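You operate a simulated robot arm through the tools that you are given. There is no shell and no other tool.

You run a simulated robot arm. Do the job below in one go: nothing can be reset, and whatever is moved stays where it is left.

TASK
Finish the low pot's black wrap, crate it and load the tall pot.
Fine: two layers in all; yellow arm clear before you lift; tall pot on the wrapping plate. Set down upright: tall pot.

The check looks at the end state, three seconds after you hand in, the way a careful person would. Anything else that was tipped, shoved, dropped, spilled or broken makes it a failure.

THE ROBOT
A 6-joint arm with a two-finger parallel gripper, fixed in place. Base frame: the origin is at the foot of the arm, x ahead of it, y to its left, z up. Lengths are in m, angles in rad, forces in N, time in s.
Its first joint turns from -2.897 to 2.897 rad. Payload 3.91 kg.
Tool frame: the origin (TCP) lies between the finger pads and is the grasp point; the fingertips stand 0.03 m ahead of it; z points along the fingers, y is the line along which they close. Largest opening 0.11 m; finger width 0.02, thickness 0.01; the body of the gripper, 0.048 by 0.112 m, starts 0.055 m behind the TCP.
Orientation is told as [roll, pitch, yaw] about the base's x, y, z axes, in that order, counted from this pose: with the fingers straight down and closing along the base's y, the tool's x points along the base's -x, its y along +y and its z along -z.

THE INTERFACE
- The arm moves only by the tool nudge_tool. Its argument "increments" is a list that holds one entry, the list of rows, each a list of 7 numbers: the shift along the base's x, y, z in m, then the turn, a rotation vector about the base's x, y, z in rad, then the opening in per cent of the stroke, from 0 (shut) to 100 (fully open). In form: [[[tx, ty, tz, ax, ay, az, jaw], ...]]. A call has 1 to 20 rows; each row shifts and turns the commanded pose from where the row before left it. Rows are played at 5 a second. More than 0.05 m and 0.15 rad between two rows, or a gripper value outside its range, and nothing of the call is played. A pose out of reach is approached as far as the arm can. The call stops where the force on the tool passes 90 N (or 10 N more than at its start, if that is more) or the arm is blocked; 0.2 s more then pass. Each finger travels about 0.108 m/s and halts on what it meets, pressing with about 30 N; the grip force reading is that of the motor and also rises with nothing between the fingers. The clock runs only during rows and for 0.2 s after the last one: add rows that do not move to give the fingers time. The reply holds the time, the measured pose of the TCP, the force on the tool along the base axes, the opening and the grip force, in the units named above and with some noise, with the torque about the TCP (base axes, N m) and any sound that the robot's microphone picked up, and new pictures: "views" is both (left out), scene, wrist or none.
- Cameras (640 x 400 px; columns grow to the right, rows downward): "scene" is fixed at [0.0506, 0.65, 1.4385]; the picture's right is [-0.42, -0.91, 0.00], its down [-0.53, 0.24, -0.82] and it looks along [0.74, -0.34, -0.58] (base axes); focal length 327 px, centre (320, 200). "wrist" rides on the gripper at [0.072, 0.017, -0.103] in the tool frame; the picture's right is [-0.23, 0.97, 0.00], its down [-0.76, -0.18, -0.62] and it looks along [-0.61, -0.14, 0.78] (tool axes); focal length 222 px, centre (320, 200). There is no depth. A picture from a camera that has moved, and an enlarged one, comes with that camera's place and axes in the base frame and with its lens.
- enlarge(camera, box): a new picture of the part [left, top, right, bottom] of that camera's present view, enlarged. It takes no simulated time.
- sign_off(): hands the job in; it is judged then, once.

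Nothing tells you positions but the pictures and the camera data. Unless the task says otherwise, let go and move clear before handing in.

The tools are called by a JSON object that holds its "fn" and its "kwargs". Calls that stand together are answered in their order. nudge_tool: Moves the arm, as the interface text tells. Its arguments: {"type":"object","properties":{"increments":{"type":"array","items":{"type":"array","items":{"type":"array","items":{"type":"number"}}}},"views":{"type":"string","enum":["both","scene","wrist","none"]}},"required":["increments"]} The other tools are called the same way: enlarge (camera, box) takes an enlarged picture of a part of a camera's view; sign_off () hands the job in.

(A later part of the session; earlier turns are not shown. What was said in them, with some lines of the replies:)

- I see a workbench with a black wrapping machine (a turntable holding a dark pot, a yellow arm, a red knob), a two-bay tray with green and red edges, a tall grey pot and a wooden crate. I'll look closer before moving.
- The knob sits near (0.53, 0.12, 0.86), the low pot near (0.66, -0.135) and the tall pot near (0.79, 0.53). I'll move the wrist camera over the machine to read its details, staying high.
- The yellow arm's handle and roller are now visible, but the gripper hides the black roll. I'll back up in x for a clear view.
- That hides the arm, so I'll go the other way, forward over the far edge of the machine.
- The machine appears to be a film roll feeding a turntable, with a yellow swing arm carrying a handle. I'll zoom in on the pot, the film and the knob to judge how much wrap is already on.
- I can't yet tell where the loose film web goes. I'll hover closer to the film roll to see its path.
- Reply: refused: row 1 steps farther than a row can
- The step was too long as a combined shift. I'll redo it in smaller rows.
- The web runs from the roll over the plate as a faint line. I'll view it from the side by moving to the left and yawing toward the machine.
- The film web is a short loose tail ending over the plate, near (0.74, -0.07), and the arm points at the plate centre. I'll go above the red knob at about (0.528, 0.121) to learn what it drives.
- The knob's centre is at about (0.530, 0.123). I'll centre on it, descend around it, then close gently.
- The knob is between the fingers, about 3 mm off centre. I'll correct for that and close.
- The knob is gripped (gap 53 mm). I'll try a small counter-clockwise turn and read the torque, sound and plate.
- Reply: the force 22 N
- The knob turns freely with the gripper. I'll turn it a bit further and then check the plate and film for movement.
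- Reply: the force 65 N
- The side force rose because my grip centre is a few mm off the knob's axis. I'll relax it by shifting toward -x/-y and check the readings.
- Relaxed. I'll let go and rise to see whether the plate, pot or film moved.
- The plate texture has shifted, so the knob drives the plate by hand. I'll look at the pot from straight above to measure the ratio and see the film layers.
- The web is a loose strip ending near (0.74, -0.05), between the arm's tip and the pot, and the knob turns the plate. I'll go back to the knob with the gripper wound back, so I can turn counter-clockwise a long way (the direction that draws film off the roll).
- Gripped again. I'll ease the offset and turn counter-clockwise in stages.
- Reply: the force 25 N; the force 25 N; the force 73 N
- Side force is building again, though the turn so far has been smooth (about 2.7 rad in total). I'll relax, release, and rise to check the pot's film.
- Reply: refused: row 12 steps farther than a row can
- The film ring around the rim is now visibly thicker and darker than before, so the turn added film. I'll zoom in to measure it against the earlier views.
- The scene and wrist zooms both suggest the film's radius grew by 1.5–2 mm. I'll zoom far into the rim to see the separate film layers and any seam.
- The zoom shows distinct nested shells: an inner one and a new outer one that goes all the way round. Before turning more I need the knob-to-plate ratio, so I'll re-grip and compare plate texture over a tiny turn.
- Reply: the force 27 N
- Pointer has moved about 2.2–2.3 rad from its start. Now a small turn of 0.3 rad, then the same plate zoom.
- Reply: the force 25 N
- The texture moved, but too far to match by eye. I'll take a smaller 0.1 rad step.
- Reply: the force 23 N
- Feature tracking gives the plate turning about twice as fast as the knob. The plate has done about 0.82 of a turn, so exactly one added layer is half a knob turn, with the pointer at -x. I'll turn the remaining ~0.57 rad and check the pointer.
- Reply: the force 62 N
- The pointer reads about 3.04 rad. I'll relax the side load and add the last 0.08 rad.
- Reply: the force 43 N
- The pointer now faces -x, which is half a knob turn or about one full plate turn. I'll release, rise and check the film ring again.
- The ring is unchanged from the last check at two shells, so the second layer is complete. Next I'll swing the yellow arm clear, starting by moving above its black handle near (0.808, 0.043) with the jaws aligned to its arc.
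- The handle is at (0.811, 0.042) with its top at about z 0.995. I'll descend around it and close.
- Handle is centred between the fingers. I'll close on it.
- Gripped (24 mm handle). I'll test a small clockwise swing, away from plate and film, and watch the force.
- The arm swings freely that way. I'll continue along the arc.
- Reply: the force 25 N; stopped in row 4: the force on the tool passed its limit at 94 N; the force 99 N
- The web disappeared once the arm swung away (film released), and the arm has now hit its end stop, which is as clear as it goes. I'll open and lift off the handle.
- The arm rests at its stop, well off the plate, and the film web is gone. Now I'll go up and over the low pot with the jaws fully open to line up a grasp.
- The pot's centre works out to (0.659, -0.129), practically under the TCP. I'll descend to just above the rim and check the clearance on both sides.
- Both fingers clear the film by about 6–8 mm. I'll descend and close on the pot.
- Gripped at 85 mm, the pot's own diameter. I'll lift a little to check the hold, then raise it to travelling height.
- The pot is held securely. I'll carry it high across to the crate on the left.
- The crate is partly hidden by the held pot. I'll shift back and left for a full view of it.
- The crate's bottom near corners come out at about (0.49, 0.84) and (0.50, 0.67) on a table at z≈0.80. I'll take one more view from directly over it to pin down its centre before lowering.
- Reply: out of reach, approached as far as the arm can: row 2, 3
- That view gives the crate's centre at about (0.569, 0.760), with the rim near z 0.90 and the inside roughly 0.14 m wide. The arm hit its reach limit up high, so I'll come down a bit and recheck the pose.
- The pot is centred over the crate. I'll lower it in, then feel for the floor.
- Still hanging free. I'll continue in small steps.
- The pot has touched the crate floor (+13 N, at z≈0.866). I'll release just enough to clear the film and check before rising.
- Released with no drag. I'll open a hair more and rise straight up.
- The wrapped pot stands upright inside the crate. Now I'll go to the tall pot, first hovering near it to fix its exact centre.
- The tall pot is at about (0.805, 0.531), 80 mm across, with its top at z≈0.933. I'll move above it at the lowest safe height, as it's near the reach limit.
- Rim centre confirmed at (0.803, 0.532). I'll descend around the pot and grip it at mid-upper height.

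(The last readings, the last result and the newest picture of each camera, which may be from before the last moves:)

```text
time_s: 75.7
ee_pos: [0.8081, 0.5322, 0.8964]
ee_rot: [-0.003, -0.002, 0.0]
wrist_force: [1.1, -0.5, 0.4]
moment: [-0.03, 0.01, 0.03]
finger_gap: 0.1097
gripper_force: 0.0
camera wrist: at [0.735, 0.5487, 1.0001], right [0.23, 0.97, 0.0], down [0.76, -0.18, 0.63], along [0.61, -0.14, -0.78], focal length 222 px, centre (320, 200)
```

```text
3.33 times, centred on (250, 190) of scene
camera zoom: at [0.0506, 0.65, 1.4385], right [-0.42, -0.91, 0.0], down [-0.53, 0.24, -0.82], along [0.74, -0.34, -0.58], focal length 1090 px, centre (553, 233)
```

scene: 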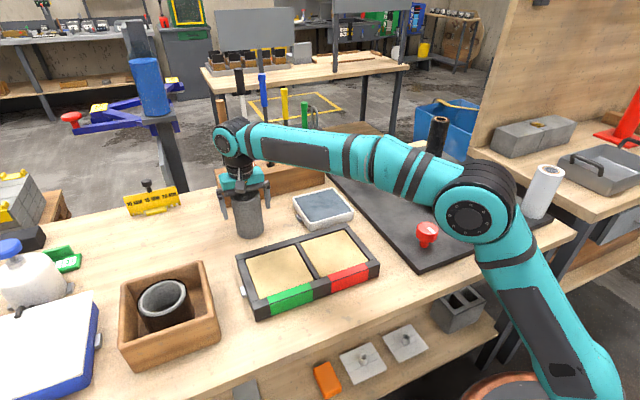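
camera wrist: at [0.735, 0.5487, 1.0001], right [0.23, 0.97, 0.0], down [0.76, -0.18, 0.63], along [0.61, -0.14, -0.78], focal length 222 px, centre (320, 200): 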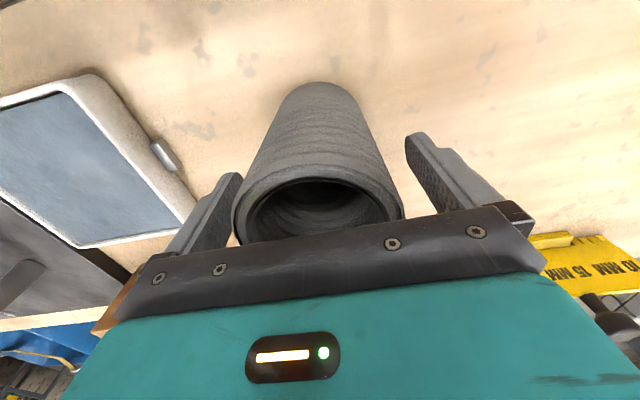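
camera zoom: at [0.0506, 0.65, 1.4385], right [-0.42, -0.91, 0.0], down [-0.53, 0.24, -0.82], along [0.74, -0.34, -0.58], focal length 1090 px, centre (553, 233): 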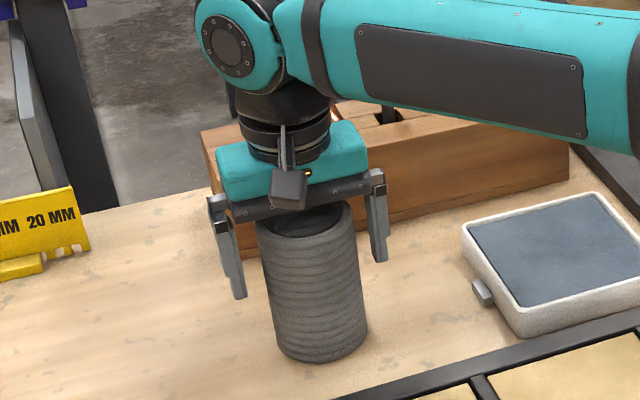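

{"fn": "nudge_tool", "kwargs": {"increments": [[[-0.004, 0, 0, 0, 0, 0, 100], [0, 0, 0, 0, 0, 0, 85], [0, 0, 0, 0, 0, 0, 75], [0, 0, 0, 0, 0, 0, 65], [0, 0, 0, 0, 0, 0, 62], [0, 0, 0, 0, 0, 0, 62]]], "views": "both"}}

{"fn": "enlarge", "kwargs": {"camera": "scene", "box": [190, 130, 310, 250]}}

```text
time_s: 77.1
ee_pos: [0.8029, 0.5312, 0.8985]
ee_rot: [-0.004, -0.003, 0.001]
wrist_force: [0.8, 2.1, 1.3]
moment: [0.62, -0.1, 0.0]
finger_gap: 0.076
gripper_force: 29.2
camera wrist: at [0.7307, 0.5488, 1.0012], right [0.23, 0.97, 0.0], down [0.76, -0.17, 0.63], along [0.61, -0.14, -0.78], focal length 222 px, centre (320, 200)
```

scene: 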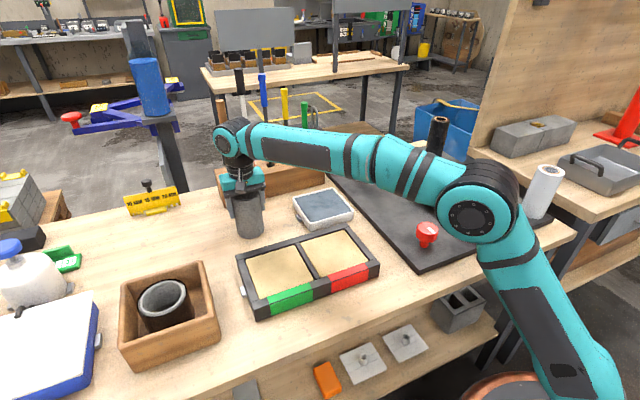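
wrist: 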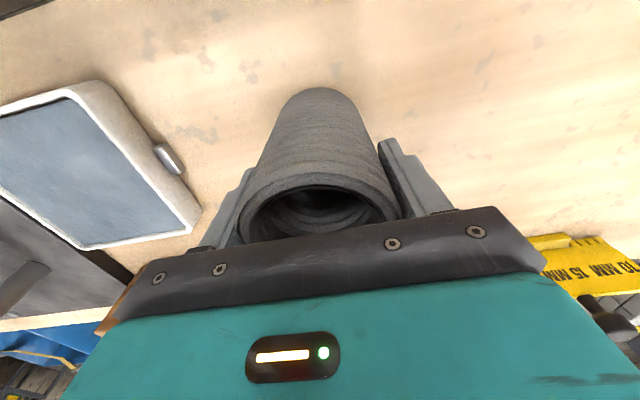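

```text
3.33 times, centred on (250, 190) of scene
camera zoom: at [0.0506, 0.65, 1.4385], right [-0.42, -0.91, 0.0], down [-0.53, 0.24, -0.82], along [0.74, -0.34, -0.58], focal length 1090 px, centre (553, 233)
```

zoom: 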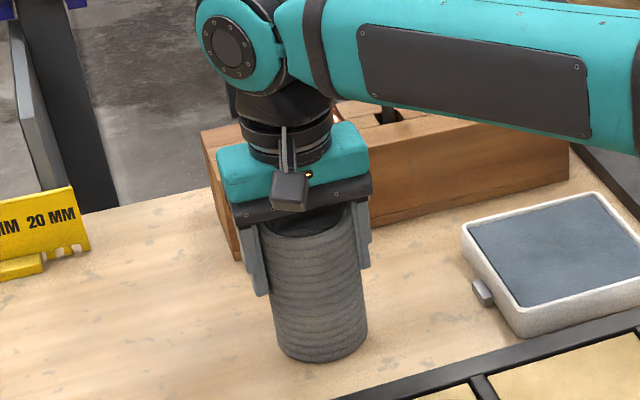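

Gripped at 76 mm. I'll lift it straight, then draw inward and up to carry height.

{"fn": "nudge_tool", "kwargs": {"increments": [[[0, 0, 0.01, 0, 0, 0, 62], [0, 0, 0.02, 0, 0, 0, 62], [0, 0, 0.03, 0, 0, 0, 62], [-0.015, -0.01, 0.035, 0, 0, 0, 62], [-0.025, -0.015, 0.035, 0, 0, 0, 62], [-0.025, -0.015, 0.035, 0, 0, 0, 62], [-0.025, -0.015, 0.035, 0, 0, 0, 62], [-0.025, -0.015, 0.03, 0, 0, 0, 62], [0, 0, 0, 0, 0, 0, 62]]], "views": "both"}}

```text
time_s: 79.1
ee_pos: [0.6881, 0.4616, 1.1274]
ee_rot: [-0.004, -0.003, -0.001]
wrist_force: [0.0, 0.0, -8.4]
moment: [0.03, 0.03, 0.02]
finger_gap: 0.0756
gripper_force: 30.0
camera wrist: at [0.6149, 0.4795, 1.2319], right [0.23, 0.97, 0.0], down [0.76, -0.18, 0.63], along [0.61, -0.14, -0.78], focal length 222 px, centre (320, 200)
```

scene: 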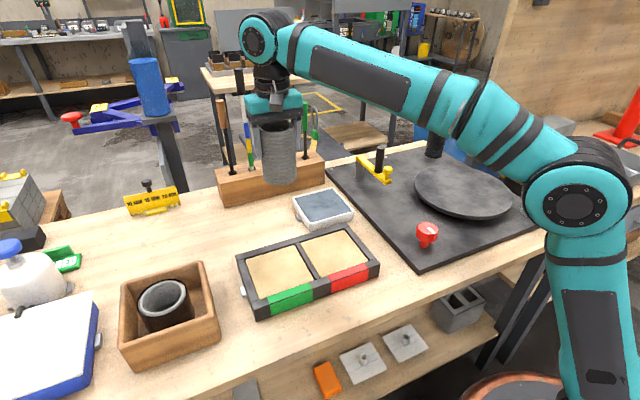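
wrist: 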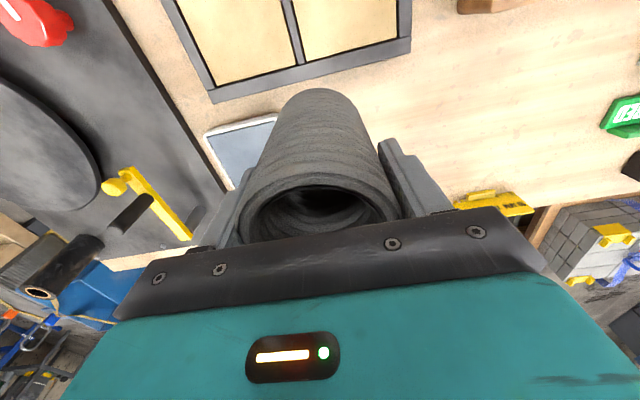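

Held securely. I'll carry it across to above the plate.

{"fn": "nudge_tool", "kwargs": {"increments": [[[-0.002, -0.02, 0.002, 0, 0, 0, 62], [-0.002, -0.035, 0.002, 0, 0, 0, 62], [-0.002, -0.045, 0, 0, 0, 0, 62], [-0.002, -0.045, 0, 0, 0, 0, 62], [-0.002, -0.045, 0, 0, 0, 0, 62], [-0.002, -0.045, 0, 0, 0, 0, 62], [-0.002, -0.045, 0, 0, 0, 0, 62], [-0.002, -0.045, 0, 0, 0, 0, 62], [-0.002, -0.045, 0, 0, 0, 0, 62], [-0.002, -0.045, 0, 0, 0, 0, 62], [-0.002, -0.045, 0, 0, 0, 0, 62], [-0.002, -0.045, 0, 0, 0, 0, 62], [-0.002, -0.04, 0, 0, 0, 0, 62], [-0.002, -0.03, 0, 0, 0, 0, 62], [-0.002, -0.0166, 0, 0, 0, 0, 62], [0, 0, 0, 0, 0, 0, 62]]], "views": "both"}}

{"fn": "enlarge", "kwargs": {"camera": "scene", "box": [400, 60, 580, 240]}}

```text
time_s: 82.5
ee_pos: [0.6549, -0.1318, 1.1287]
ee_rot: [-0.006, -0.003, -0.001]
wrist_force: [-0.1, -0.3, -8.5]
moment: [0.02, 0.06, -0.02]
finger_gap: 0.0761
gripper_force: 30.1
camera wrist: at [0.5823, -0.1146, 1.2327], right [0.23, 0.97, 0.0], down [0.76, -0.18, 0.63], along [0.61, -0.14, -0.78], focal length 222 px, centre (320, 200)
```

scene: 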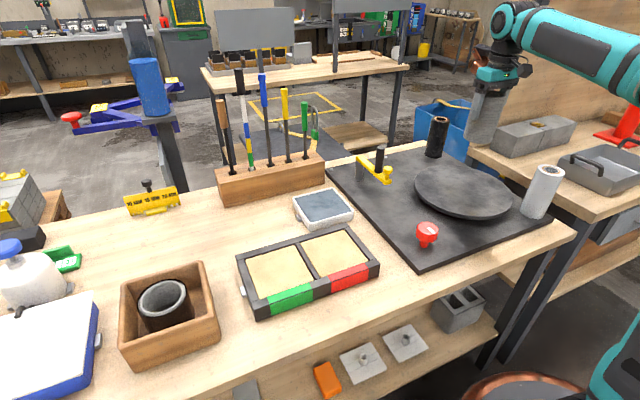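
wrist: 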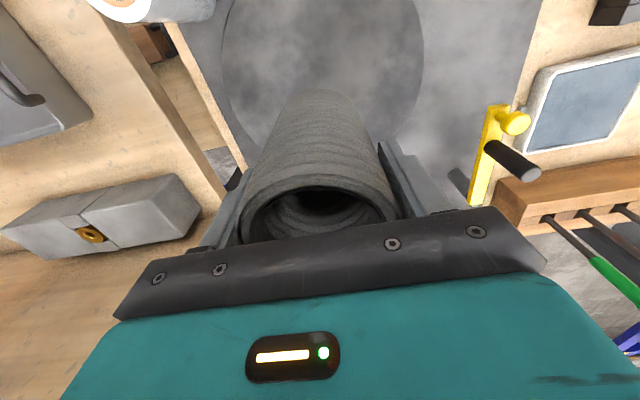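

```text
2.22 times, centred on (490, 150) of scene
camera zoom: at [0.0506, 0.65, 1.4385], right [-0.42, -0.91, 0.0], down [-0.53, 0.24, -0.82], along [0.74, -0.34, -0.58], focal length 726 px, centre (-58, 311)
```

zoom: 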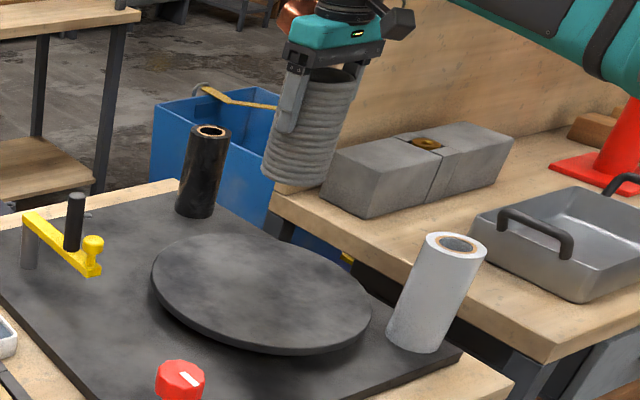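

The tall pot is over the plate, whose centre I put at about (0.659, -0.132). I'll lower most of the way, then feel for contact.

{"fn": "nudge_tool", "kwargs": {"increments": [[[0.004, 0, -0.03, 0, 0, 0, 62], [0, 0, -0.04, 0, 0, 0, 62], [0, 0, -0.04, 0, 0, 0, 62], [0, 0, -0.03, 0, 0, 0, 62], [0, 0, -0.01, 0, 0, 0, 62], [0, 0, 0, 0, 0, 0, 62]]], "views": "both"}}

{"fn": "enlarge", "kwargs": {"camera": "scene", "box": [410, 110, 540, 230]}}

```text
time_s: 83.9
ee_pos: [0.6605, -0.1315, 0.9783]
ee_rot: [-0.004, -0.004, 0.001]
wrist_force: [0.5, -0.4, -8.4]
moment: [-0.01, 0.02, -0.02]
finger_gap: 0.0761
gripper_force: 30.0
camera wrist: at [0.588, -0.1133, 1.0828], right [0.23, 0.97, 0.0], down [0.76, -0.18, 0.63], along [0.61, -0.14, -0.78], focal length 222 px, centre (320, 200)
```

scene: 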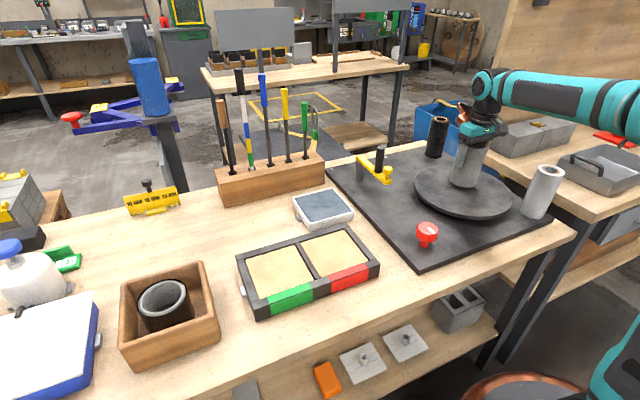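
wrist: 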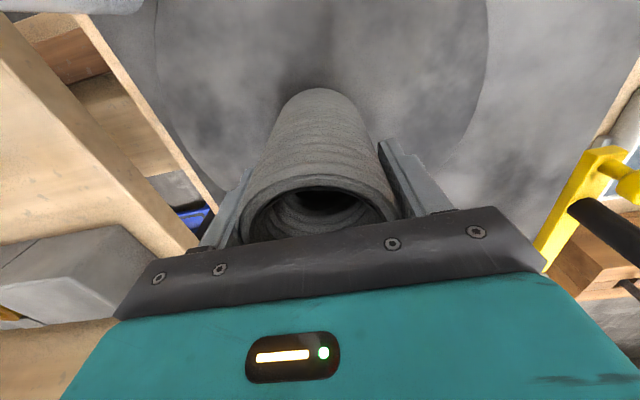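

```text
3.33 times, centred on (475, 170) of scene
camera zoom: at [0.0506, 0.65, 1.4385], right [-0.42, -0.91, 0.0], down [-0.53, 0.24, -0.82], along [0.74, -0.34, -0.58], focal length 1090 px, centre (-197, 300)
```

zoom: 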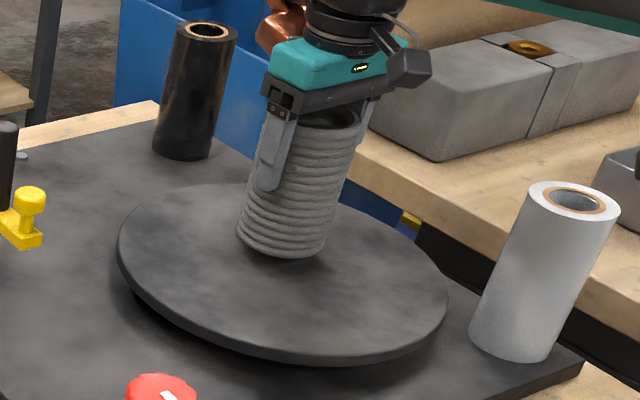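

{"fn": "nudge_tool", "kwargs": {"increments": [[[0, 0, -0.006, 0, 0, 0, 62], [0, 0, -0.005, 0, 0, 0, 62], [0, 0, 0, 0, 0, 0, 62]]], "views": "none"}}

{"fn": "nudge_tool", "kwargs": {"increments": [[[0, 0, -0.003, 0, 0, 0, 62], [0, 0, 0, 0, 0, 0, 62]]], "views": "none"}}

{"fn": "nudge_tool", "kwargs": {"increments": [[[0, 0, -0.003, 0, 0, 0, 62], [0, 0, 0, 0, 0, 0, 62]]], "views": "none"}}

```text
time_s: 84.7
ee_pos: [0.6601, -0.1317, 0.9679]
ee_rot: [-0.005, -0.004, 0.0]
wrist_force: [-0.4, 0.0, -7.4]
moment: [0.05, 0.07, -0.03]
finger_gap: 0.076
gripper_force: 29.4
```

```text
time_s: 85.3
ee_pos: [0.6613, -0.1317, 0.9653]
ee_rot: [-0.004, -0.003, 0.0]
wrist_force: [0.7, 0.4, -8.1]
moment: [-0.01, 0.08, -0.02]
finger_gap: 0.0759
gripper_force: 29.8
```

```text
time_s: 85.9
ee_pos: [0.6621, -0.1311, 0.9616]
ee_rot: [-0.003, -0.004, 0.0]
wrist_force: [0.1, 0.7, -7.3]
moment: [0.0, 0.06, -0.01]
finger_gap: 0.0762
gripper_force: 30.1
```

Still free. I'll continue in small steps.

{"fn": "nudge_tool", "kwargs": {"increments": [[[0, 0, -0.003, 0, 0, 0, 62], [0, 0, 0, 0, 0, 0, 62]]], "views": "none"}}

{"fn": "nudge_tool", "kwargs": {"increments": [[[0, 0, -0.0025, 0, 0, 0, 62], [0, 0, 0, 0, 0, 0, 62]]], "views": "none"}}

```text
time_s: 86.5
ee_pos: [0.6624, -0.1312, 0.9584]
ee_rot: [-0.004, -0.005, -0.001]
wrist_force: [-0.3, 1.0, -5.0]
moment: [0.18, 0.04, 0.05]
finger_gap: 0.0759
gripper_force: 29.7
```

```text
time_s: 87.1
ee_pos: [0.6635, -0.1309, 0.9589]
ee_rot: [-0.004, -0.008, -0.001]
wrist_force: [2.0, 3.1, 25.2]
moment: [1.37, -0.2, -0.06]
finger_gap: 0.0761
gripper_force: 30.1
```

The pot is down on the plate (+25 N). I'll ease the push off, open, and check that it stands.

{"fn": "nudge_tool", "kwargs": {"increments": [[[0, 0, 0.0015, 0, 0, 0, 62], [0, 0, 0, 0, 0, 0, 66], [0, 0, 0, 0, 0, 0, 75], [0, 0, 0, 0, 0, 0, 90], [0, 0, 0, 0, 0, 0, 100], [0, 0, 0, 0, 0, 0, 100]]], "views": "both"}}

{"fn": "enlarge", "kwargs": {"camera": "scene", "box": [410, 110, 540, 230]}}

```text
time_s: 88.5
ee_pos: [0.6617, -0.1308, 0.9598]
ee_rot: [-0.004, -0.003, 0.0]
wrist_force: [0.1, -0.1, -0.1]
moment: [0.0, -0.02, -0.01]
finger_gap: 0.1098
gripper_force: 0.1
camera wrist: at [0.5885, -0.1145, 1.063], right [0.23, 0.97, 0.0], down [0.76, -0.18, 0.63], along [0.61, -0.14, -0.78], focal length 222 px, centre (320, 200)
```

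scene: 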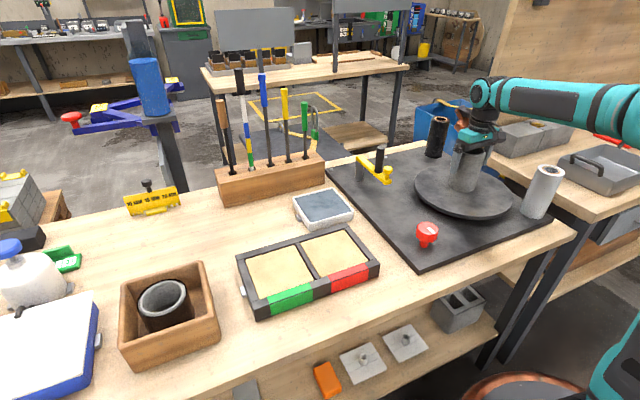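
wrist: 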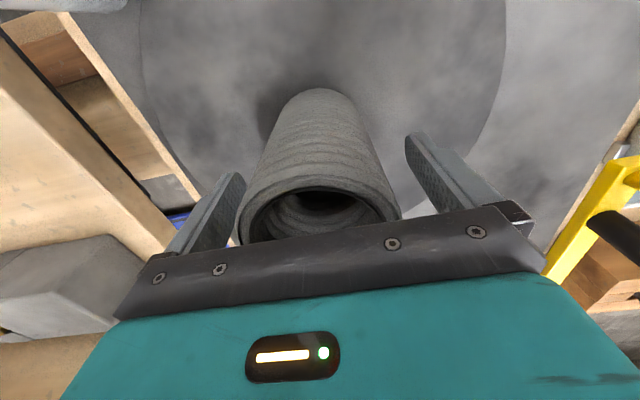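

```text
3.33 times, centred on (475, 170) of scene
camera zoom: at [0.0506, 0.65, 1.4385], right [-0.42, -0.91, 0.0], down [-0.53, 0.24, -0.82], along [0.74, -0.34, -0.58], focal length 1090 px, centre (-197, 300)
```

zoom: 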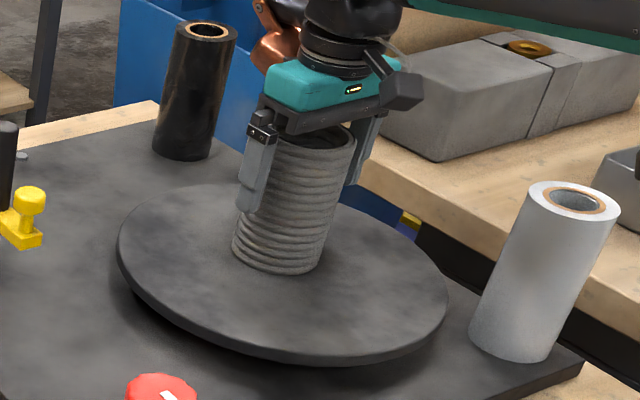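

The pot stands on the plate and the fingers are open. I'll rise straight up and back away to a clear spot.

{"fn": "nudge_tool", "kwargs": {"increments": [[[0, 0, 0.015, 0, 0, 0, 100], [0, 0, 0.03, 0, 0, 0, 100], [0, 0, 0.04, 0, 0, 0, 100], [0, 0, 0.045, 0, 0, 0, 100], [0, 0, 0.04, 0, 0, 0, 100], [-0.02, 0.03, 0.02, 0, 0, 0, 100], [-0.03, 0.035, 0, 0, 0, 0, 100], [-0.03, 0.035, 0, 0, 0, 0, 100], [-0.03, 0.035, 0, 0, 0, 0, 100], [0, 0, 0, 0, 0, 0, 100]]], "views": "both"}}

{"fn": "enlarge", "kwargs": {"camera": "scene", "box": [330, 100, 590, 270]}}

{"fn": "enlarge", "kwargs": {"camera": "scene", "box": [90, 220, 260, 400]}}

```text
time_s: 90.7
ee_pos: [0.553, 0.0102, 1.1496]
ee_rot: [-0.004, -0.004, 0.001]
wrist_force: [0.1, -0.6, 0.1]
moment: [-0.03, -0.02, 0.04]
finger_gap: 0.1099
gripper_force: 0.1
camera wrist: at [0.4794, 0.0265, 1.2522], right [0.23, 0.97, 0.0], down [0.76, -0.18, 0.63], along [0.61, -0.14, -0.78], focal length 222 px, centre (320, 200)
```

scene: 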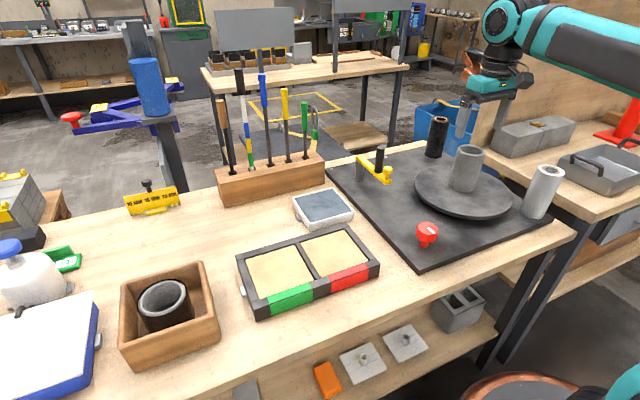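
wrist: 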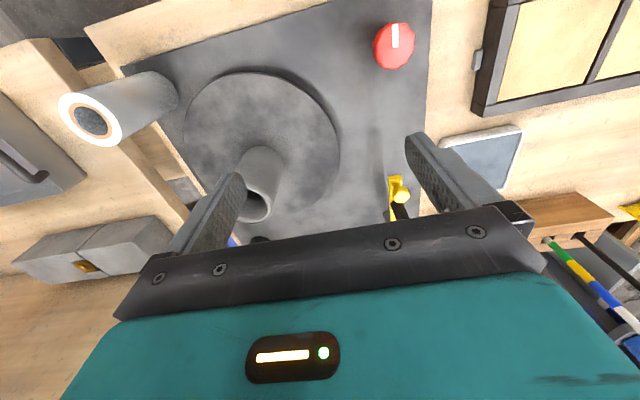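

```text
2.35 times, centred on (460, 185) of scene
camera zoom: at [0.0506, 0.65, 1.4385], right [-0.42, -0.91, 0.0], down [-0.53, 0.24, -0.82], along [0.74, -0.34, -0.58], focal length 769 px, centre (-9, 235)
```

zoom: 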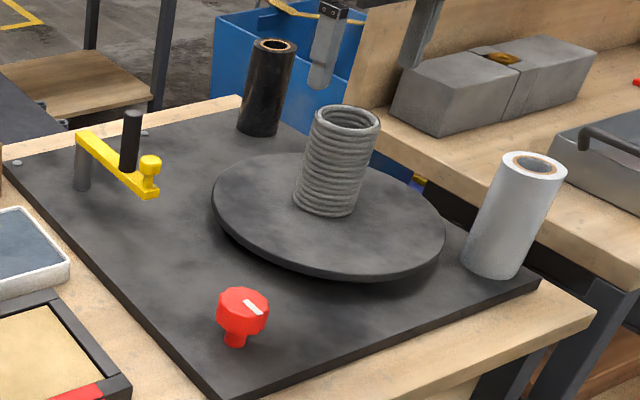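

```text
2.22 times, centred on (175, 310) of scene
camera zoom: at [0.0506, 0.65, 1.4385], right [-0.42, -0.91, 0.0], down [-0.53, 0.24, -0.82], along [0.74, -0.34, -0.58], focal length 726 px, centre (642, -44)
```

zoom: 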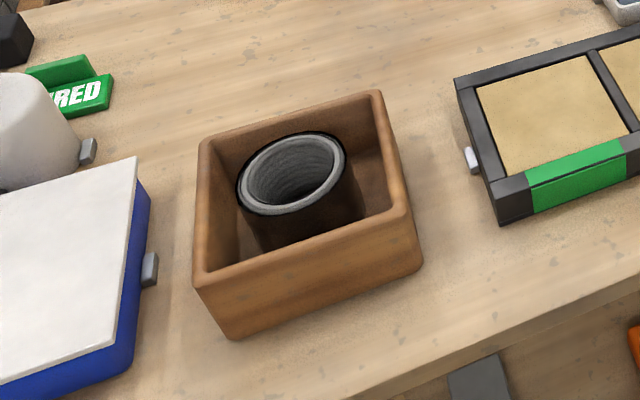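

The low pot has two black layers and stands upright in the crate, and the tall pot stands upright on the plate. The yellow arm is still at its stop, nothing else has moved, and the gripper is clear, so I'm handing in.

{"fn": "sign_off", "kwargs": {}}

```text
The job is handed in.
```

I've handed the job in: the low pot is wrapped and in the crate, and the tall pot is on the wrapping plate. No result has come back.

- **Low pot:** I turned the plate about one full turn with the red knob, and a second black film layer appeared around the pot. I took the starting wrap to be one layer from how it looked. I measured the turn from the knob pointer and the plate's movement.
- **Yellow arm:** I swung it away from the plate to its end stop before lifting. The loose film strip disappeared as it moved. My last push against that stop went slightly over the force limit (94 N). The arm stayed where I left it.
- **Crate:** the low pot stands upright on the crate floor, about in the middle.
- **Tall pot:** it stands upright near the centre of the plate.

In the last pictures everything else was where it started, and the gripper was open and clear.
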